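You operate a simulated robot arm through the tools that you are given. There is no shell and no other tool. Be economical: measure what you need, move in short steps, check, and stop when the job is done.

You run a simulated robot arm. Do the job below in one go: nothing can be reset, and whatever is moved stays where it is left.

JOB
Fit the chip that the bolted board names in place of the wrong one.
Fine: free the orange slider, wrong chip to the blue mat, lock the slider again.
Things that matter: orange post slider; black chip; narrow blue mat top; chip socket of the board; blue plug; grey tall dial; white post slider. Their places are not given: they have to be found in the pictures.

It is judged by the outcome, as a careful person would: the job done as asked, and still so three seconds after it is handed in. It fails if anything else is knocked over, pushed out of place, dropped, spilled or broken.

ROBOT AND FRAMES
A 6-joint arm with a two-finger parallel gripper, fixed in place. Base frame: the origin is at the foot of the arm, x ahead of it, y to its left, z up; the work surface is at about z = 800. Readings come in mm, rad, newtons and seconds.
With the tool pointing down near the work surface it reaches from about 260 to 680 mm from the base axis. Its first joint turns from -1.152 to 1.152 rad. Payload 2.9 kg.
Tool frame: the origin (TCP) lies between the finger pads and is the grasp point; the fingertips stand 30 mm ahead of it; z points along the fingers, y is the line along which they close. Largest opening 110 mm; finger width 20, thickness 10; the body of the gripper, 48 by 112 mm, starts 55 mm behind the TCP.
Orientation is that of the tool frame in the base frame, as a unit quaternion [x, y, z, w]. With the fingers straight down and closing along the base's y, the tool's x points along the base's -x, its y along +y and its z along -z.

CONTROLS
- The arm moves only by the tool arm_command. Its argument "series" is a list that holds one entry, the list of rows, each a list of 7 numbers: the shift along the tool's x, y, z in units of 300 mm (1.0 is 300 mm), then the turn, a rotation vector about the tool's x, y, z in units of 180 degrees (1.0 is 180 degrees), then the opening, from 0 (shut) to 1 (fully open). In form: [[[x, y, z, ax, ay, az, claw], ...]]. A call has 1 to 10 rows; each row is the pose to reach, as a shift and turn from the pose commanded when the call began, along the tool's axes at that moment. A call with a number of a shift or a turn outside -1 to 1 is refused whole. A row lasts 0.2 s, in which the tool goes at most 50 mm and 0.15 rad; a call with a longer step from one row to the next is refused whole, and so is a gripper value outside its range. Where a pose cannot be reached the arm comes as near as it can. A force on the tool above 40 N (or 10 N above the force at the start of the call, whichever is more), or a blocked arm, ends the call early, and 0.2 s more pass. The fingers move at their own pace (about 108 mm/s each) and stop on an object; they squeeze with about 32 N. The grip force told is the motor's: it shows also when the fingers shut on nothing. Time passes only in rows, and 0.2 s behind the last, so rows that repeat a pose let the fingers close. The reply holds the time, the measured pose of the TCP, the force on the tool along the base axes, the opening and the grip force, in the units named above and with some noise.
- Cameras (640 x 400 px; columns grow to the right, rows downward): "scene" is fixed at [81.4, 443.6, 1376.2]; the picture's right is [-0.67, -0.74, 0.00], its down [-0.48, 0.44, -0.76] and it looks along [0.56, -0.51, -0.65] (base axes); focal length 362 px, centre (320, 200). "wrist" rides on the gripper at [-36, 0, -57] in the tool frame; the picture's right is [0.00, -1.00, 0.00], its down [0.97, 0.00, -0.24] and it looks along [0.24, 0.00, 0.97] (tool axes); focal length 218 px, centre (320, 200).
- capture(camera): a new picture of that camera. The clock stands still meanwhile.
- locate(camera, pixels): for up to 12 pixels [column, row] of the newest picture of that camera ("zoom" is the newest enlarged one), the place [x, y, z] in the base frame of the surface seen there, good to about 3 mm. The clock stands still meanwhile.
- enlarge(camera, box): a new picture of the part [left, top, right, bottom] of that camera's present view, enlarged. The clock stands still meanwhile.
- hand_in(): hands the job in; it is judged then, once.

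Go step by step. Measure first, check grasps and placings, and put right what went wrong. The budget is 80 turns and 34 pictures, counting those below and the enlarged ones. Unless the task says otherwise, let go and move clear before handing in, and close with one line.

The tools are called after "Request:" as name(argument=value, ...) on one line, values as JSON. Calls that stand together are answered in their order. arm_command: Moves the arm, as the interface text tells. Its arguments: {"type":"object","properties":{"series":{"type":"array","items":{"type":"array","items":{"type":"array","items":{"type":"number"}}}}},"required":["series"]} The other tools are called the same way: capture (camera) takes a picture; locate (camera, pixels) gives the place of the surface under pixels of a picture; enlarge (camera, box) takes an enlarged picture of a part of a camera's view; hand_in () hands the job in.

At the start:

```text
clock: 0.0
ee_pos: [420.2, 45.9, 1044.5]
ee_rot: [-0.001, 1.0, 0.0, 0.0]
ft_force: [0.9, -0.2, -0.1]
finger_gap: 110.2
finger_force: 0.1
```

scene: 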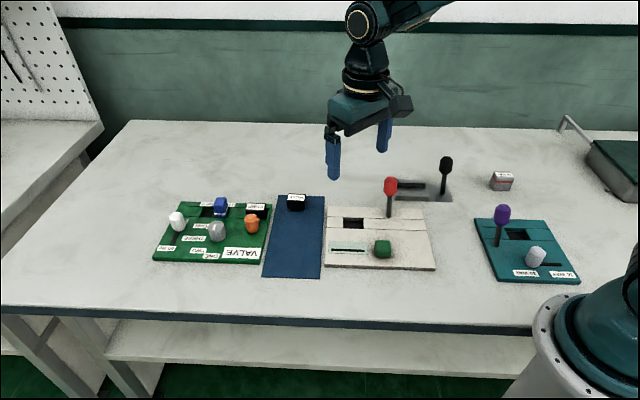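
wrist: 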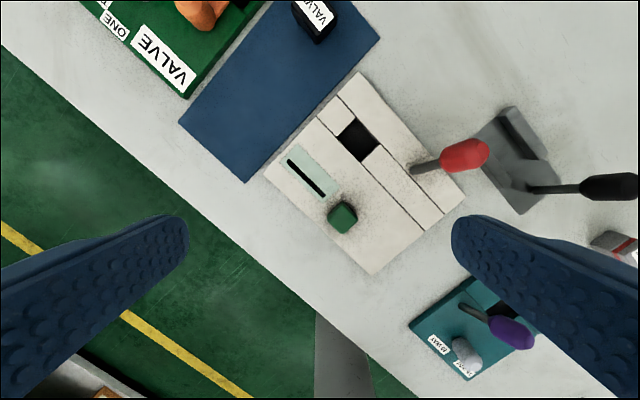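

The green board (about 155-270, 195-265) carries the blue plug, orange and white posts and a grey dial; a black chip sits on the blue mat at (296,202). I'll enlarge that area first.

Request:
enlarge(camera="scene", box=[145, 180, 335, 285])

Request:
enlarge(camera="scene", box=[320, 150, 600, 300])

```text
3.37 times, centred on (240, 232) of scene
```

zoom: 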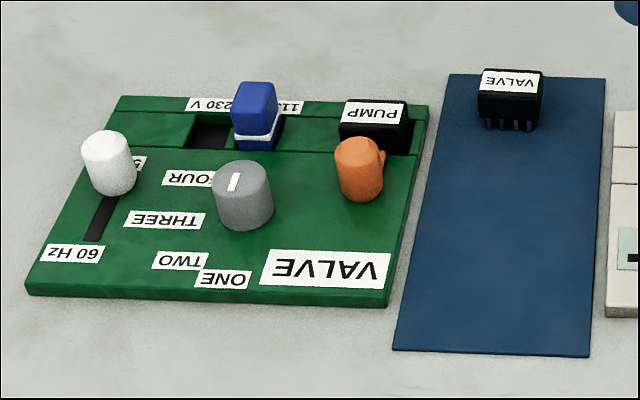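

```text
2.29 times, centred on (460, 225) of scene
```

zoom: 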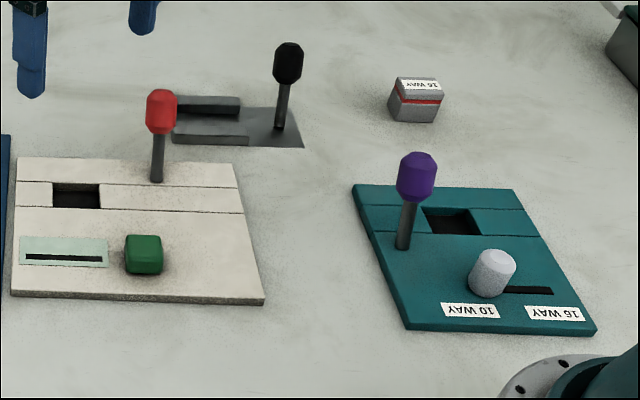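

The socket on the green board holds PUMP while the board is labelled VALVE; the VALVE chip is on the mat. I'll locate the key features.

Request:
enlarge(camera="scene", box=[145, 180, 335, 285])

Request:
locate(camera="zoom", pixels=[[374, 112], [358, 147], [511, 80], [460, 80], [600, 85], [400, 345], [585, 350], [257, 90], [242, 175], [107, 140], [425, 112], [30, 285]])

```text
3.37 times, centred on (240, 232) of scene
```

zoom: 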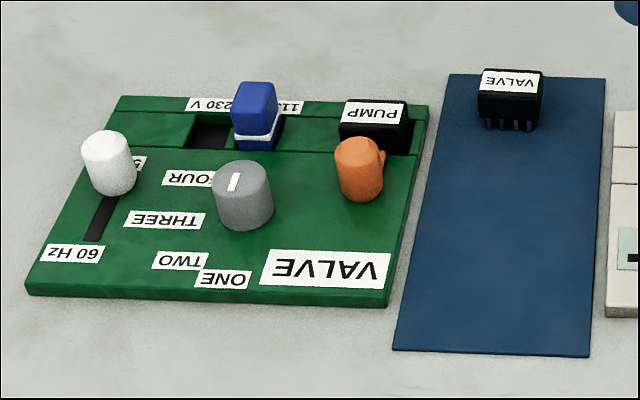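

```text
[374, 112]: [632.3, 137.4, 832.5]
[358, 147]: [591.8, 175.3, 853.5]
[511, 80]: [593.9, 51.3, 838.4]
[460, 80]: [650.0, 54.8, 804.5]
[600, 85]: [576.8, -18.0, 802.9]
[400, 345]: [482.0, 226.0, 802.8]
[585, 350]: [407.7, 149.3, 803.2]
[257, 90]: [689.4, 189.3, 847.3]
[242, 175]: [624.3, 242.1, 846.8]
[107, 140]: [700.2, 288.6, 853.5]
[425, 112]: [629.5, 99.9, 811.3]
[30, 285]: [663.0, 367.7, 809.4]
```

The board is at about 45° to the base axes with the PUMP chip near (632,137) and the orange post near (592,175). I'll move the wrist over it for a top view.

Request:
arm_command(series=[[[-0.11, 0.07, 0.03, 0, 0, 0, 1], [-0.22, 0.14, 0.06, 0, 0, 0, 1], [-0.34, 0.21, 0.08, 0, 0, 0, 1], [-0.46, 0.28, 0.09, 0, 0, 0, 1], [-0.58, 0.35, 0.1, 0, 0, 0, 1], [-0.6, 0.36, 0.1, 0, 0, 0, 1]]])

Request:
capture(camera="wrist")

```text
clock: 1.4
ee_pos: [600.4, 154.9, 1016.3]
ee_rot: [0.001, 1.0, 0.001, 0.0]
ft_force: [0.5, 0.4, 0.3]
finger_gap: 110.1
finger_force: 0.1
```

```text
28 pictures are left
```

wrist: 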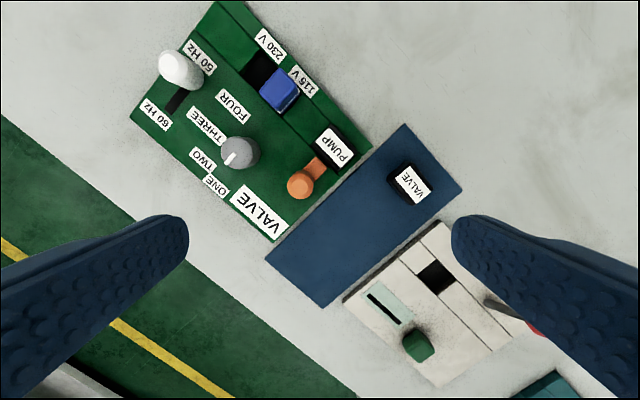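

The orange post at (300,184) has a tongue reaching over the PUMP chip, so freeing should be sliding it away from the chip. I'll enlarge to confirm.

Request:
enlarge(camera="wrist", box=[220, 60, 460, 260])

Request:
locate(camera="wrist", pixels=[[335, 148], [300, 182], [408, 185], [344, 122], [357, 134], [325, 160], [411, 160], [392, 187], [420, 205], [320, 167], [372, 150], [275, 241]])

```text
2.00 times, centred on (340, 160) of wrist
```

zoom: 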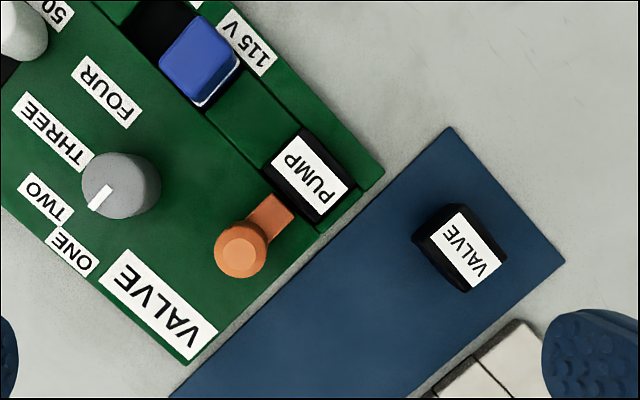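

```text
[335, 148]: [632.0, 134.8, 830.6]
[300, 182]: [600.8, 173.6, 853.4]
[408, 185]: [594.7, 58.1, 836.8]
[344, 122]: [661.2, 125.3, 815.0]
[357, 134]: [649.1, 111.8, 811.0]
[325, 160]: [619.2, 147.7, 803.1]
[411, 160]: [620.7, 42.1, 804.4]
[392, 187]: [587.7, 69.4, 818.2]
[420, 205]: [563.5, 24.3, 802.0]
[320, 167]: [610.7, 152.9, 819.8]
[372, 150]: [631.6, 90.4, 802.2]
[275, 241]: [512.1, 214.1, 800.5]
```

It's a sliding bolt whose tongue points at the chip, in line with the white slider's slot direction. I'll turn the tool 45° and come above the orange post.

Request:
arm_command(series=[[[0.002, 0.012, 0.06, 0, 0, 0.0417, 0.8], [0.004, 0.024, 0.12, 0, 0, 0.0833, 0.6], [0.006, 0.036, 0.18, 0, 0, 0.125, 0.5], [0.009, 0.048, 0.24, 0, 0, 0.1667, 0.5], [0.011, 0.058, 0.29, 0, 0, 0.2083, 0.5], [0.013, 0.068, 0.333, 0, 0, 0.25, 0.5], [0.013, 0.068, 0.333, 0, 0, 0.25, 0.5]]])

Request:
capture(camera="wrist")

```text
clock: 3.0
ee_pos: [596.6, 174.5, 913.6]
ee_rot: [0.384, 0.923, 0.0, 0.0]
ft_force: [-0.6, 0.4, -0.2]
finger_gap: 54.8
finger_force: 0.0
```

```text
26 pictures are left
```

wrist: 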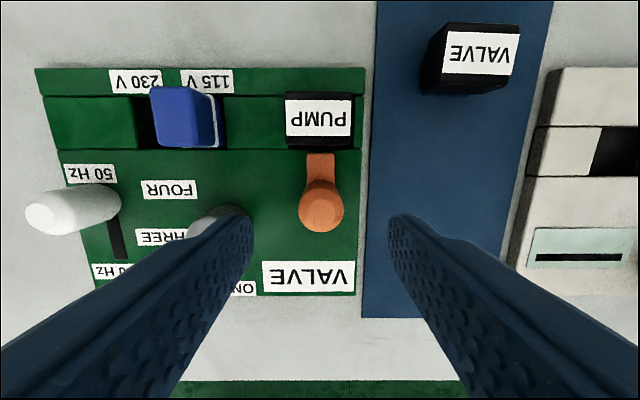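

The board is aligned with the picture now. I'll locate the orange top (320,200), the dial and chip edges.

Request:
locate(camera="wrist", pixels=[[320, 198], [321, 222], [302, 200], [341, 200], [320, 165], [320, 117], [288, 118], [350, 118], [480, 52], [225, 215], [213, 110], [320, 150]])

Request:
enlarge(camera="wrist", box=[240, 80, 400, 240])

```text
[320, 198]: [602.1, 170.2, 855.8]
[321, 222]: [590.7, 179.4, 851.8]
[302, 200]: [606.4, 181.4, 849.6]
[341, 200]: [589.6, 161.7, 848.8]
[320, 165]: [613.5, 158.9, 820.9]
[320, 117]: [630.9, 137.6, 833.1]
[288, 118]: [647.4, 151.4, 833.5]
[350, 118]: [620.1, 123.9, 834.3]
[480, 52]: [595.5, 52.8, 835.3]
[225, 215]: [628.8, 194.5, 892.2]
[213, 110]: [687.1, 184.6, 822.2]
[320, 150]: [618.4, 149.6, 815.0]
```

```text
2.50 times, centred on (320, 160) of wrist
```

zoom: 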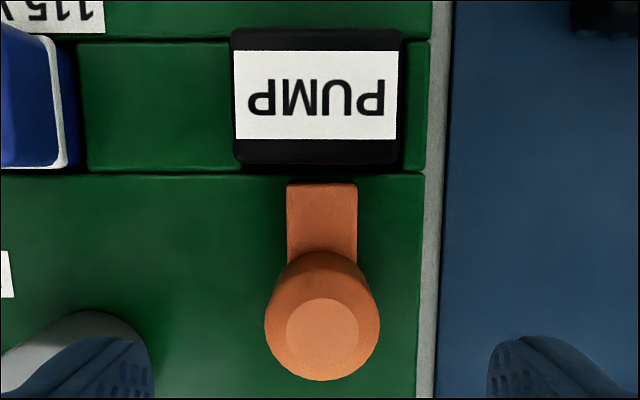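

The post is centred under the TCP (within ~1 mm). I'll lower to z≈851 with the fingers open 55 mm around it and grip.

Request:
arm_command(series=[[[0.003, 0, 0.08, 0, 0, 0, 0.5], [0.003, 0, 0.15, 0, 0, 0, 0.5], [0.003, 0, 0.205, 0, 0, 0, 0.5], [0.003, 0, 0.205, 0, 0, 0, 0.15], [0.003, 0, 0.205, 0, 0, 0, 0.15], [0.003, 0, 0.205, 0, 0, 0, 0.15]]])

Request:
capture(camera="wrist")

```text
clock: 4.4
ee_pos: [595.8, 175.5, 851.6]
ee_rot: [0.383, 0.924, 0.0, 0.0]
ft_force: [-0.6, 0.6, -3.2]
finger_gap: 27.0
finger_force: 44.5
```

```text
24 pictures are left
```

wrist: 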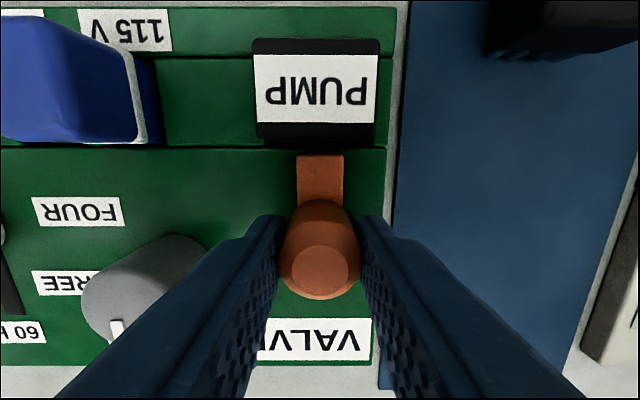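

The post is gripped (gap 27, force 44). I'll try sliding gently away from the chip (tool +x) by 12 mm and watch the force.

Request:
arm_command(series=[[[0.01, 0, 0, 0, 0, 0, 0.15], [0.02, 0, 0, 0, 0, 0, 0.15], [0.03, 0, 0, 0, 0, 0, 0.15], [0.04, 0, 0, 0, 0, 0, 0.15], [0.04, 0, 0, 0, 0, 0, 0.15]]])

Request:
capture(camera="wrist")

```text
clock: 5.6
ee_pos: [587.2, 183.3, 853.0]
ee_rot: [0.383, 0.924, -0.001, 0.0]
ft_force: [1.8, -0.8, -10.5]
finger_gap: 26.7
finger_force: 44.9
```

```text
23 pictures are left
```

wrist: 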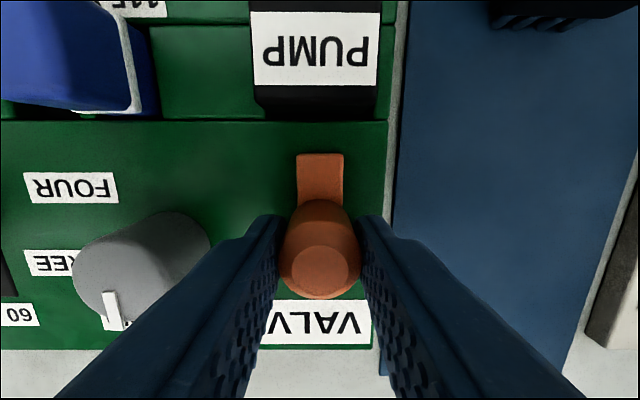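

It moved freely 12 mm with the tongue drawing back from the groove. I'll continue, looking for the end stop.

Request:
arm_command(series=[[[0.01, 0, 0, 0, 0, 0, 0.15], [0.02, 0, 0, 0, 0, 0, 0.15], [0.03, 0, 0, 0, 0, 0, 0.15], [0.04, 0, 0, 0, 0, 0, 0.15], [0.04, 0, 0, 0, 0, 0, 0.15]]])

```text
clock: 6.8
ee_pos: [578.9, 191.9, 853.1]
ee_rot: [0.384, 0.923, 0.0, 0.0]
ft_force: [4.9, -6.0, -11.2]
finger_gap: 26.8
finger_force: 44.7
```

A resisting force of ~8 N has appeared along the slide, perhaps the stop. I'll nudge 4 mm further and look.

Request:
arm_command(series=[[[0.005, 0, 0, 0, 0, 0, 0.15], [0.01, 0, 0, 0, 0, 0, 0.15], [0.01, 0, 0, 0, 0, 0, 0.15]]])

Request:
capture(camera="wrist")

```text
clock: 7.6
ee_pos: [578.8, 192.9, 851.7]
ee_rot: [0.385, 0.923, 0.0, 0.002]
ft_force: [27.1, -14.7, -17.9]
finger_gap: 26.8
finger_force: 44.7
```

```text
22 pictures are left
```

wrist: 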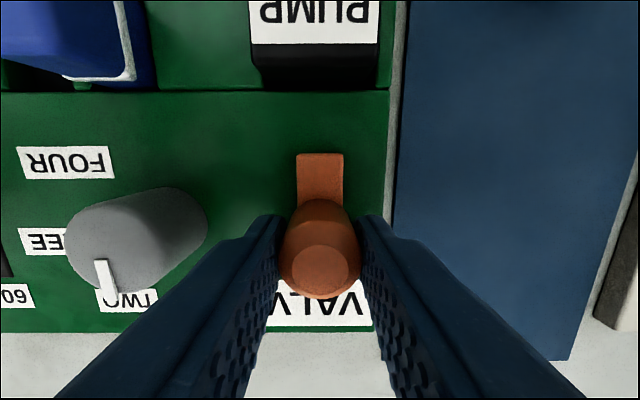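

The slider hit its stop after 24 mm (force 27 N), so the orange is free. I'll relax, release and rise.

Request:
arm_command(series=[[[-0.01, 0, 0, 0, 0, 0, 0.15], [-0.01, 0, 0, 0, 0, 0, 0.48], [-0.01, 0, 0, 0, 0, 0, 0.48], [-0.01, 0, -0.1, 0, 0, 0, 0.48], [-0.01, 0, -0.22, 0, 0, 0, 0.48], [-0.01, 0, -0.22, 0, 0, 0, 0.7]]])

Request:
capture(camera="wrist")

```text
clock: 9.0
ee_pos: [578.6, 193.5, 918.6]
ee_rot: [0.383, 0.924, 0.001, 0.0]
ft_force: [-0.5, -0.3, 1.0]
finger_gap: 76.5
finger_force: 0.0
```

```text
21 pictures are left
```

wrist: 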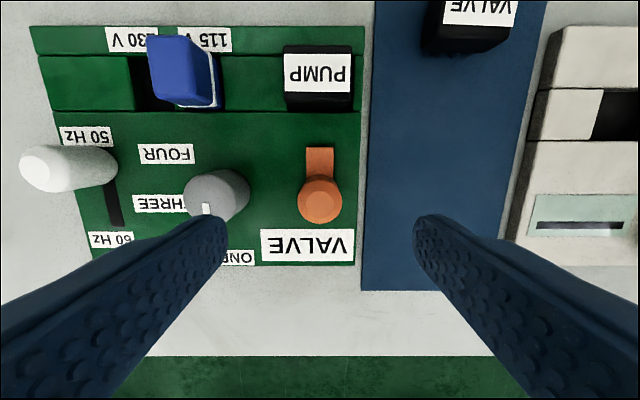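

The slider stayed free. Next I move above the PUMP chip and re-measure.

Request:
arm_command(series=[[[-0.1, -0.004, 0, 0, 0, 0, 0.7], [-0.2, -0.008, 0, 0, 0, 0, 0.7], [-0.257, -0.008, 0, 0, 0, 0, 0.7], [-0.257, -0.008, 0.02, 0, 0, 0, 0.7]]])

Request:
capture(camera="wrist")

```text
clock: 10.0
ee_pos: [632.6, 135.5, 912.8]
ee_rot: [0.383, 0.924, 0.0, 0.0]
ft_force: [0.3, 0.1, -0.4]
finger_gap: 77.0
finger_force: 0.1
```

```text
20 pictures are left
```

wrist: 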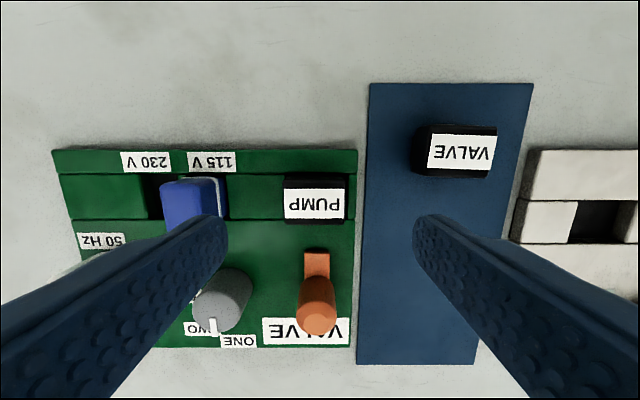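

Request:
locate(camera="wrist", pixels=[[286, 190], [343, 190], [287, 218], [343, 218], [314, 204], [430, 136], [494, 137], [430, 168], [490, 171], [462, 153], [245, 200], [210, 195]])

Request:
enlarge(camera="wrist", box=[180, 100, 540, 325])

```text
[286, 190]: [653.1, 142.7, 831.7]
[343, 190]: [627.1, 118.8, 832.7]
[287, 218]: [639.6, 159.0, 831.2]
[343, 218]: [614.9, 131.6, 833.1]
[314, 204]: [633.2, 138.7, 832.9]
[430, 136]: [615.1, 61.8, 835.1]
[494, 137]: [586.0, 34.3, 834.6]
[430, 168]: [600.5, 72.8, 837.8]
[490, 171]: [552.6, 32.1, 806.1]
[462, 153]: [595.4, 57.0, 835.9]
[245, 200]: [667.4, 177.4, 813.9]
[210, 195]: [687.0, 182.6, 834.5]
```

```text
1.78 times, centred on (360, 212) of wrist
```

zoom: 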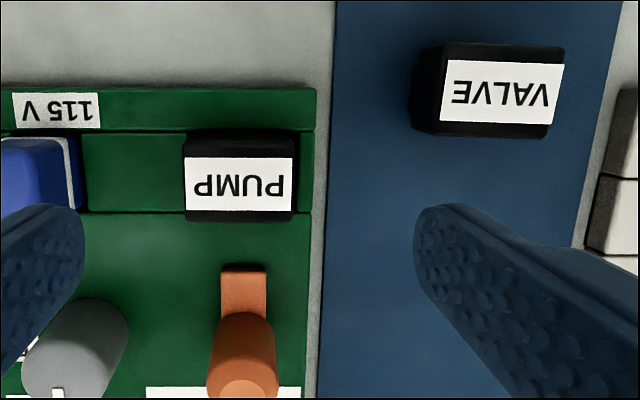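

PUMP centre is about (633.5,138), 3 mm to +y of the TCP, aligned with the tool. I'll descend around it to z≈847 and grip its ends.

Request:
arm_command(series=[[[0.003, 0.01, 0.05, 0, 0, 0, 0.6], [0.003, 0.01, 0.12, 0, 0, 0, 0.6], [0.003, 0.01, 0.18, 0, 0, 0, 0.6], [0.003, 0.01, 0.218, 0, 0, 0, 0.6], [0.003, 0.01, 0.218, 0, 0, 0, 0.3], [0.003, 0.01, 0.218, 0, 0, 0, 0.3], [0.003, 0.01, 0.218, 0, 0, 0, 0.3]]])

Request:
capture(camera="wrist")

```text
clock: 11.6
ee_pos: [633.1, 138.1, 847.6]
ee_rot: [0.382, 0.924, 0.0, 0.0]
ft_force: [1.0, 1.1, -0.3]
finger_gap: 40.9
finger_force: 31.3
```

```text
18 pictures are left
```

wrist: 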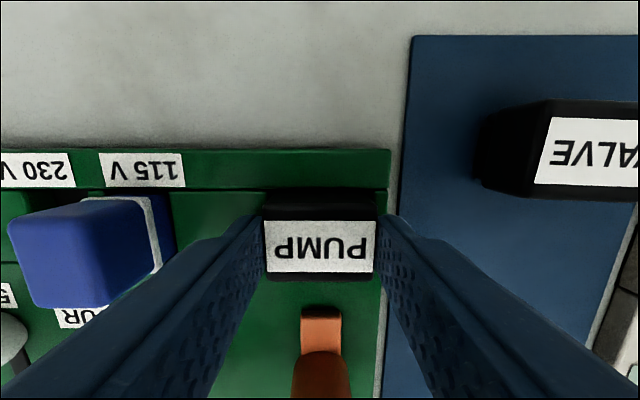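

The chip is gripped (gap 40.9) with little side force; the seated reference is TCP (633.1,138.1,847.6). I lift straight up.

Request:
arm_command(series=[[[0, 0, -0.02, 0, 0, 0, 0.3], [0, 0, -0.04, 0, 0, 0, 0.3], [0, 0, -0.08, 0, 0, 0, 0.3], [0, 0, -0.15, 0, 0, 0, 0.3], [0, 0, -0.25, 0, 0, 0, 0.3], [0, 0, -0.25, 0, 0, 0, 0.3]]])

Request:
capture(camera="wrist")

```text
clock: 13.0
ee_pos: [634.1, 139.3, 924.2]
ee_rot: [0.383, 0.924, 0.0, 0.0]
ft_force: [-0.1, -0.8, -0.1]
finger_gap: 40.9
finger_force: 31.4
```

```text
17 pictures are left
```

wrist: 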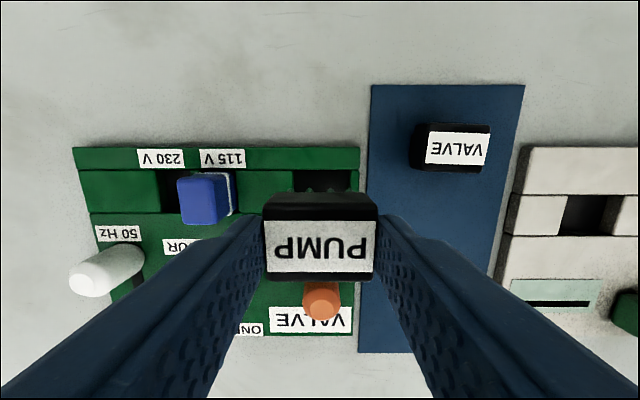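

PUMP is out. I carry it to the free front part of the mat at about (513,120) and stop just above.

Request:
arm_command(series=[[[0.08, -0.11, 0, 0, 0, 0, 0.3], [0.16, -0.22, 0, 0, 0, 0, 0.3], [0.24, -0.33, 0, 0, 0, 0, 0.3], [0.24, -0.33, 0.1, 0, 0, 0, 0.3], [0.24, -0.33, 0.19, 0, 0, 0, 0.3], [0.24, -0.33, 0.23, 0, 0, 0, 0.3], [0.24, -0.33, 0.23, 0, 0, 0, 0.3]]])

Request:
capture(camera="scene")

```text
clock: 14.6
ee_pos: [511.8, 119.3, 853.6]
ee_rot: [0.382, 0.924, 0.0, 0.0]
ft_force: [-0.9, 0.4, 0.2]
finger_gap: 40.5
finger_force: 31.9
```

```text
16 pictures are left
```

scene: 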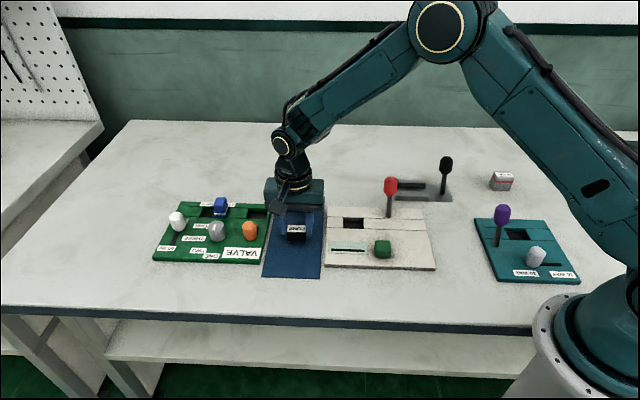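

The chip hangs over the mat at (296,230). I lower slowly until contact.

Request:
arm_command(series=[[[0, 0, 0.004, 0, 0, 0, 0.3], [0, 0, 0.008, 0, 0, 0, 0.3], [0, 0, 0.012, 0, 0, 0, 0.3], [0, 0, 0.012, 0, 0, 0, 0.3]]])

```text
clock: 15.6
ee_pos: [511.9, 118.8, 850.8]
ee_rot: [0.382, 0.924, -0.001, 0.0]
ft_force: [-0.4, -0.8, 2.2]
finger_gap: 40.8
finger_force: 32.0
```

Slight 2 N reading; I'll go 2 mm further to confirm contact.

Request:
arm_command(series=[[[0, 0, 0.003, 0, 0, 0, 0.3], [0, 0, 0.006, 0, 0, 0, 0.3], [0, 0, 0.006, 0, 0, 0, 0.3]]])

```text
clock: 16.4
ee_pos: [512.7, 118.8, 850.5]
ee_rot: [0.383, 0.924, 0.001, 0.001]
ft_force: [-9.6, -3.4, 27.1]
finger_gap: 40.6
finger_force: 32.3
```

Contact is firm (27 N). I ease back, release and rise.

Request:
arm_command(series=[[[0, 0, -0.005, 0, 0, 0, 0.3], [0, 0, -0.005, 0, 0, 0, 0.42], [0, 0, -0.005, 0, 0, 0, 0.6], [0, 0, -0.08, 0, 0, 0, 0.6], [0, 0, -0.2, 0, 0, 0, 0.6], [0, 0, -0.22, 0, 0, 0, 0.6]]])

Request:
capture(camera="wrist")

```text
clock: 17.8
ee_pos: [512.7, 118.7, 914.7]
ee_rot: [0.383, 0.924, 0.0, 0.0]
ft_force: [1.1, 0.1, -0.2]
finger_gap: 65.8
finger_force: 0.1
```

```text
15 pictures are left
```

wrist: 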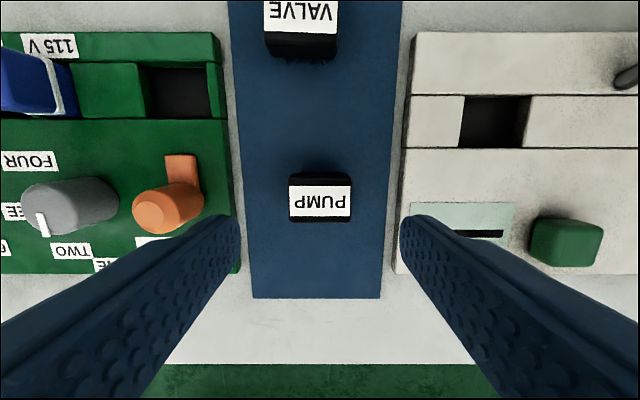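

PUMP stands on the mat at (320,200). Now I move above the VALVE chip at about (595,56).

Request:
arm_command(series=[[[-0.12, 0.016, 0, 0, 0, 0, 0.65], [-0.24, 0.032, 0, 0, 0, 0, 0.65], [-0.342, 0.047, 0, 0, 0, 0, 0.65], [-0.342, 0.047, 0, 0, 0, 0, 0.65]]])

Request:
enlarge(camera="wrist", box=[160, 100, 480, 300])

Request:
locate(camera="zoom", pixels=[[320, 200], [260, 200], [380, 200]])

```text
clock: 18.8
ee_pos: [595.4, 56.7, 915.2]
ee_rot: [0.383, 0.924, 0.0, 0.001]
ft_force: [-1.0, 0.6, 0.0]
finger_gap: 71.2
finger_force: 0.1
```

```text
2.00 times, centred on (320, 200) of wrist
```

zoom: 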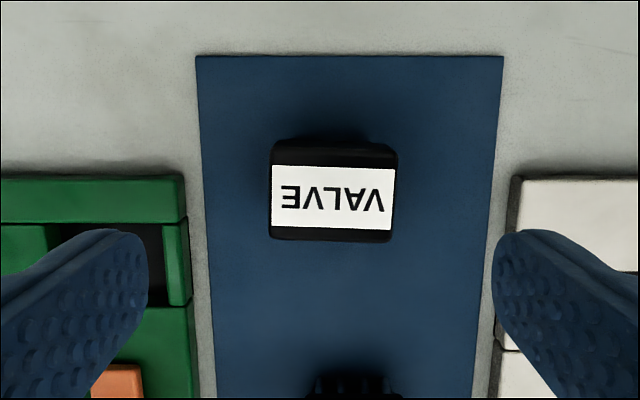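

```text
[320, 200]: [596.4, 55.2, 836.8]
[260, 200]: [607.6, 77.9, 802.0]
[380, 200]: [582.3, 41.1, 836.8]
```

VALVE's centre is 4 mm to the right and turned about 2° clockwise in the picture. I'll correct both, descend to z≈850.5 and grip.

Request:
arm_command(series=[[[-0.004, -0.013, 0.06, 0, 0, 0.011, 0.65], [-0.004, -0.013, 0.13, 0, 0, 0.011, 0.65], [-0.004, -0.013, 0.18, 0, 0, 0.011, 0.6], [-0.004, -0.013, 0.215, 0, 0, 0.011, 0.6], [-0.004, -0.013, 0.215, 0, 0, 0.011, 0.3], [-0.004, -0.013, 0.215, 0, 0, 0.011, 0.3], [-0.004, -0.013, 0.215, 0, 0, 0.011, 0.3]]])

Request:
capture(camera="wrist")

```text
clock: 20.4
ee_pos: [594.2, 52.7, 850.0]
ee_rot: [0.399, 0.917, 0.0, 0.0]
ft_force: [0.3, -1.1, -0.9]
finger_gap: 40.7
finger_force: 32.5
```

```text
13 pictures are left
```

wrist: 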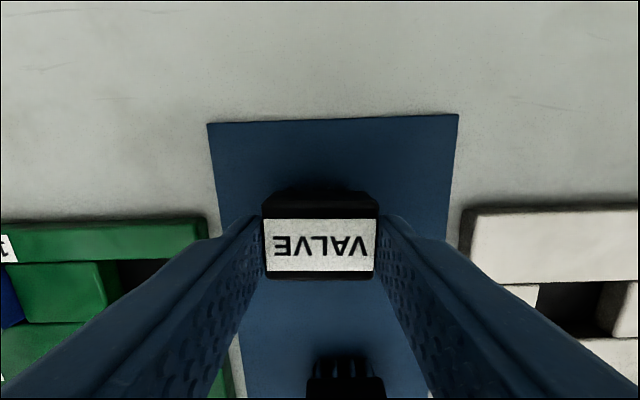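

VALVE is held just like PUMP was (label rows 219-273 vs 221-275). I lift, undo the 2° turn and move above the socket.

Request:
arm_command(series=[[[0, 0, -0.08, 0, 0, 0, 0.3], [0, 0, -0.18, 0, 0, 0, 0.3], [0, 0, -0.24, 0, 0, 0, 0.3], [0.04, 0.096, -0.24, 0, 0, -0.004, 0.3], [0.08, 0.192, -0.24, 0, 0, -0.008, 0.3], [0.1217, 0.2888, -0.24, 0, 0, -0.0113, 0.3], [0.1217, 0.2888, -0.24, 0, 0, -0.0113, 0.3], [0.1217, 0.2888, -0.18, 0, 0, -0.0113, 0.3], [0.1217, 0.2888, -0.12, 0, 0, -0.0113, 0.3], [0.1217, 0.2888, -0.12, 0, 0, -0.0113, 0.3]]])

Request:
capture(camera="wrist")

Request:
enlarge(camera="scene", box=[190, 170, 330, 260])

```text
clock: 22.6
ee_pos: [631.6, 138.5, 885.8]
ee_rot: [0.382, 0.924, 0.0, 0.001]
ft_force: [-0.3, 0.4, -1.0]
finger_gap: 40.9
finger_force: 31.6
```

```text
12 pictures are left
```

wrist: 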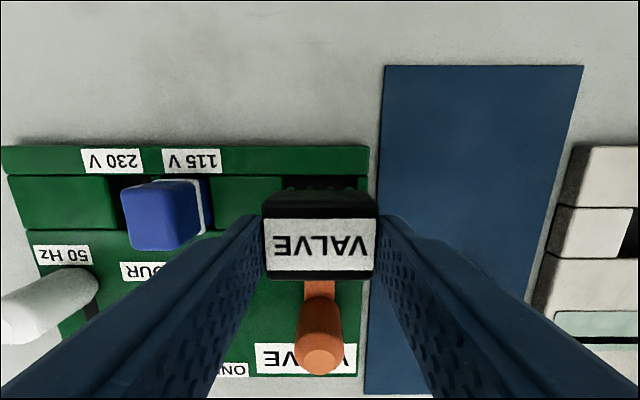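

```text
4.44 times, centred on (260, 215) of scene
```

zoom: 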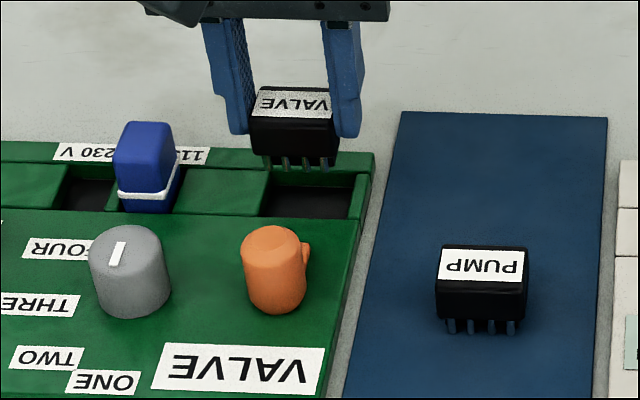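

The chip hangs over the pocket, pocket columns 283-358 centred on the chip. I apply a sub-mm correction and lower to just above the pocket, then check closely.

Request:
arm_command(series=[[[-0.0027, 0.002, 0.03, 0, 0, 0, 0.3], [-0.0027, 0.002, 0.06, 0, 0, 0, 0.3], [-0.0027, 0.002, 0.06, 0, 0, 0, 0.3]]])

Request:
enlarge(camera="wrist", box=[220, 120, 420, 320])

Request:
enlarge(camera="scene", box=[220, 180, 300, 240])

```text
clock: 23.4
ee_pos: [633.2, 139.2, 867.8]
ee_rot: [0.382, 0.924, 0.0, 0.001]
ft_force: [-0.4, 0.3, -0.4]
finger_gap: 40.9
finger_force: 31.4
```

```text
2.00 times, centred on (320, 220) of wrist
```

zoom: 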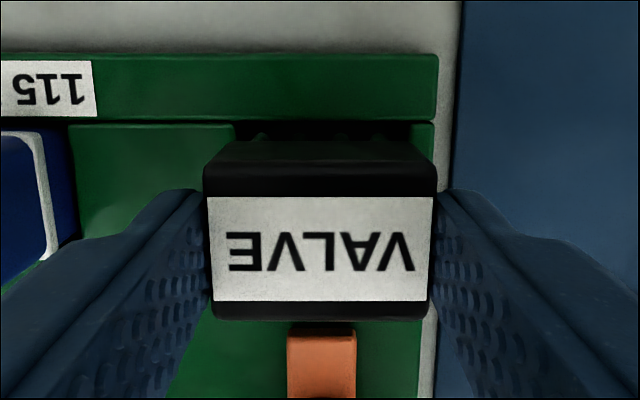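

```text
6.67 times, centred on (260, 210) of scene
```

zoom: 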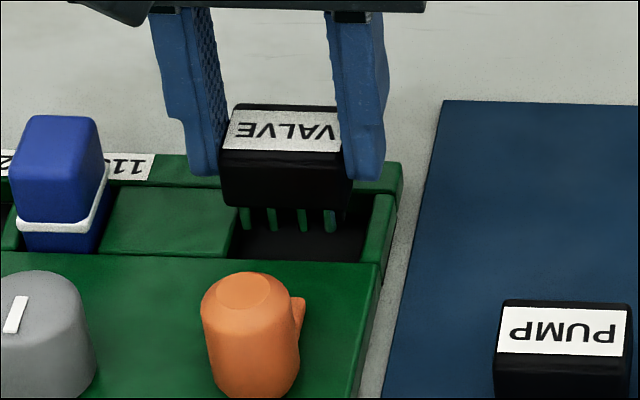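

Pocket (zoom columns 234-411) and chip (207-435) are concentric. I lower slowly into the pocket, watching force.

Request:
arm_command(series=[[[0, 0, 0.01, 0, 0, 0, 0.3], [0, 0, 0.02, 0, 0, 0, 0.3], [0, 0, 0.03, 0, 0, 0, 0.3], [0, 0, 0.04, 0, 0, 0, 0.3], [0, 0, 0.04, 0, 0, 0, 0.3]]])

```text
clock: 24.6
ee_pos: [630.6, 138.9, 855.2]
ee_rot: [0.382, 0.924, 0.0, 0.0]
ft_force: [-0.1, 0.3, -1.5]
finger_gap: 40.5
finger_force: 31.7
```

No resistance at z 855. I continue to the seat.

Request:
arm_command(series=[[[0, 0, 0.006, 0, 0, 0, 0.3], [0, 0, 0.012, 0, 0, 0, 0.3], [0, 0, 0.018, 0, 0, 0, 0.3], [0, 0, 0.023, 0, 0, 0, 0.3], [0, 0, 0.023, 0, 0, 0, 0.3]]])

Request:
enlarge(camera="wrist", box=[220, 120, 420, 320])

```text
clock: 25.8
ee_pos: [632.0, 139.4, 849.0]
ee_rot: [0.382, 0.924, 0.0, 0.0]
ft_force: [0.2, 0.0, -0.1]
finger_gap: 40.7
finger_force: 31.9
```

```text
2.00 times, centred on (320, 220) of wrist
```

zoom: 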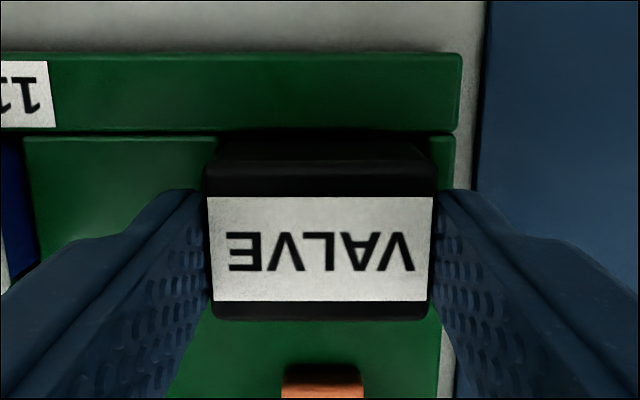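

Not yet bearing; board edges match the PUMP seated picture (col 390, row 187). I lower 2 mm more for contact.

Request:
arm_command(series=[[[0, 0, 0.003, 0, 0, 0, 0.3], [0, 0, 0.006, 0, 0, 0, 0.3], [0, 0, 0.006, 0, 0, 0, 0.3]]])

```text
clock: 26.6
ee_pos: [633.0, 138.7, 847.7]
ee_rot: [0.381, 0.924, 0.0, 0.0]
ft_force: [-0.7, -1.1, -0.2]
finger_gap: 40.6
finger_force: 31.9
```

Request:
arm_command(series=[[[0, 0, 0.002, 0, 0, 0, 0.3], [0, 0, 0.004, 0, 0, 0, 0.3], [0, 0, 0.006, 0, 0, 0, 0.3], [0, 0, 0.006, 0, 0, 0, 0.3]]])

```text
clock: 27.6
ee_pos: [632.9, 139.1, 847.8]
ee_rot: [0.382, 0.924, -0.001, 0.001]
ft_force: [-1.2, 0.6, 9.3]
finger_gap: 40.7
finger_force: 31.8
```

Contact (9 N) at z 847.8, same as PUMP's seated height. I release and rise.

Request:
arm_command(series=[[[0, 0, -0.003, 0, 0, 0, 0.3], [0, 0, -0.003, 0, 0, 0, 0.42], [0, 0, -0.003, 0, 0, 0, 0.58], [0, 0, -0.08, 0, 0, 0, 0.58], [0, 0, -0.2, 0, 0, 0, 0.58], [0, 0, -0.22, 0, 0, 0, 0.5]]])

Request:
enlarge(camera="scene", box=[220, 180, 300, 240])

Request:
capture(camera="wrist")

Request:
locate(camera="wrist", pixels=[[290, 200], [314, 200], [340, 200]])

```text
clock: 29.0
ee_pos: [632.9, 138.6, 913.0]
ee_rot: [0.382, 0.924, 0.0, 0.0]
ft_force: [-1.0, 0.8, 0.3]
finger_gap: 55.1
finger_force: 0.1
```

```text
6.67 times, centred on (260, 210) of scene
```

zoom: 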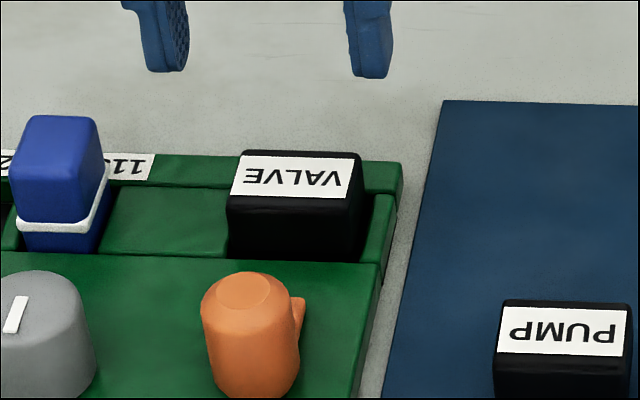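

```text
6 pictures are left
```

wrist: 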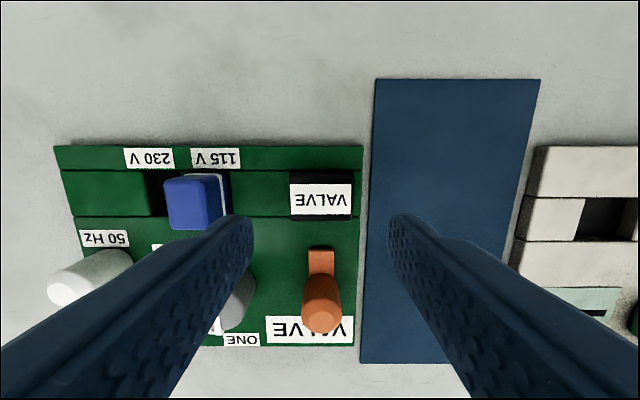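

```text
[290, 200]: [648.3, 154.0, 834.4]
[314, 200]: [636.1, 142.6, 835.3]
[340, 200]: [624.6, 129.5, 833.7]
```

VALVE is seated level like PUMP was. Next I return above the orange post, (578.9,192.5), descend and grip it.

Request:
arm_command(series=[[[0.09, 0, 0, 0, 0, 0, 0.5], [0.18, 0, 0, 0, 0, 0, 0.5], [0.254, 0, 0, 0, 0, 0, 0.5], [0.254, 0, 0.08, 0, 0, 0, 0.5], [0.254, 0, 0.15, 0, 0, 0, 0.5], [0.254, 0, 0.204, 0, 0, 0, 0.5], [0.254, 0, 0.204, 0, 0, 0, 0.15], [0.254, 0, 0.204, 0, 0, 0, 0.15], [0.254, 0, 0.204, 0, 0, 0, 0.15]]])

```text
clock: 31.0
ee_pos: [578.2, 191.8, 850.6]
ee_rot: [0.382, 0.924, 0.0, 0.0]
ft_force: [-3.8, -3.6, 0.4]
finger_gap: 26.9
finger_force: 44.8
```

Post gripped (26.9 mm). I slide it 22.5 mm back toward the chip, then feel for the stop.

Request:
arm_command(series=[[[-0.015, 0, 0, 0, 0, 0, 0.15], [-0.03, 0, 0, 0, 0, 0, 0.15], [-0.045, 0, 0, 0, 0, 0, 0.15], [-0.06, 0, 0, 0, 0, 0, 0.15], [-0.075, 0, 0, 0, 0, 0, 0.15], [-0.075, 0, 0, 0, 0, 0, 0.15]]])

Request:
arm_command(series=[[[-0.004, 0, 0, 0, 0, 0, 0.15], [-0.008, 0, 0, 0, 0, 0, 0.15], [-0.008, 0, 0, 0, 0, 0, 0.15]]])

```text
clock: 32.4
ee_pos: [593.3, 176.9, 850.6]
ee_rot: [0.381, 0.925, 0.0, -0.001]
ft_force: [-8.6, -3.8, 0.8]
finger_gap: 27.0
finger_force: 44.9
```

```text
clock: 33.2
ee_pos: [595.2, 176.9, 849.9]
ee_rot: [0.38, 0.925, 0.0, -0.001]
ft_force: [-21.6, 6.3, 3.6]
finger_gap: 27.2
finger_force: 45.0
```

Force along the slide reached ~20 N at (595.2,176.9), the original place, so the stop is reached. I check with one picture before letting go.

Request:
capture(camera="wrist")

```text
5 pictures are left
```

wrist: 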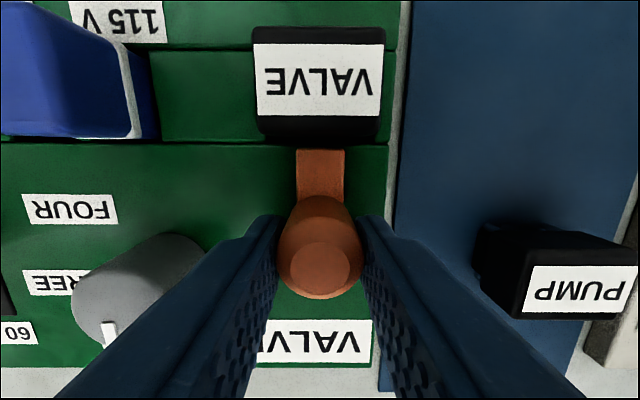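

The tongue again ends just at the groove edge (row 149 vs 145), as at the start, so it is locked. I open and rise.

Request:
arm_command(series=[[[0, 0, 0, 0, 0, 0, 0.48], [0, 0, 0, 0, 0, 0, 0.48], [0, 0, -0.1, 0, 0, 0, 0.48], [0, 0, -0.23, 0, 0, 0, 0.48], [0, 0, -0.37, 0, 0, 0, 0.48], [0.1, 0, -0.45, 0, 0, 0, 0.48], [0.2, 0, -0.45, 0, 0, 0, 0.48], [0.2, 0, -0.45, 0, 0, 0, 0.48]]])

Request:
enlarge(camera="scene", box=[145, 180, 335, 285])

Request:
enlarge(camera="wrist", box=[160, 0, 480, 200])

```text
clock: 35.0
ee_pos: [551.4, 218.6, 984.1]
ee_rot: [0.382, 0.924, 0.0, -0.001]
ft_force: [-0.4, -0.1, 0.4]
finger_gap: 53.2
finger_force: 0.0
```

```text
3.37 times, centred on (240, 232) of scene
```

zoom: 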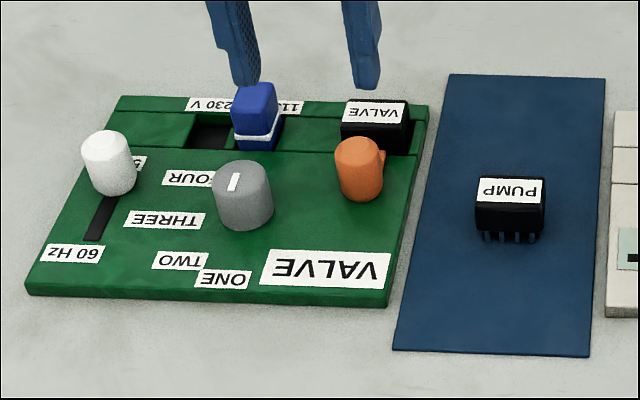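

```text
2.00 times, centred on (320, 100) of wrist
```

zoom: 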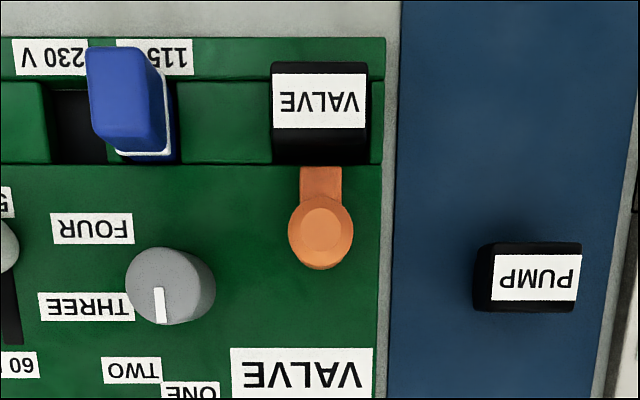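

The last pictures match the starting one: the orange post is back at (358,147), VALVE is in the socket, PUMP is on the mat, and the dial, plug and white slider haven't moved. The gripper is clear, so I hand in.

Request:
hand_in()

```text
The job is handed in.
```

The VALVE chip is in the board's socket, the PUMP chip is on the blue mat, the orange slider is locked again, and the job is handed in.
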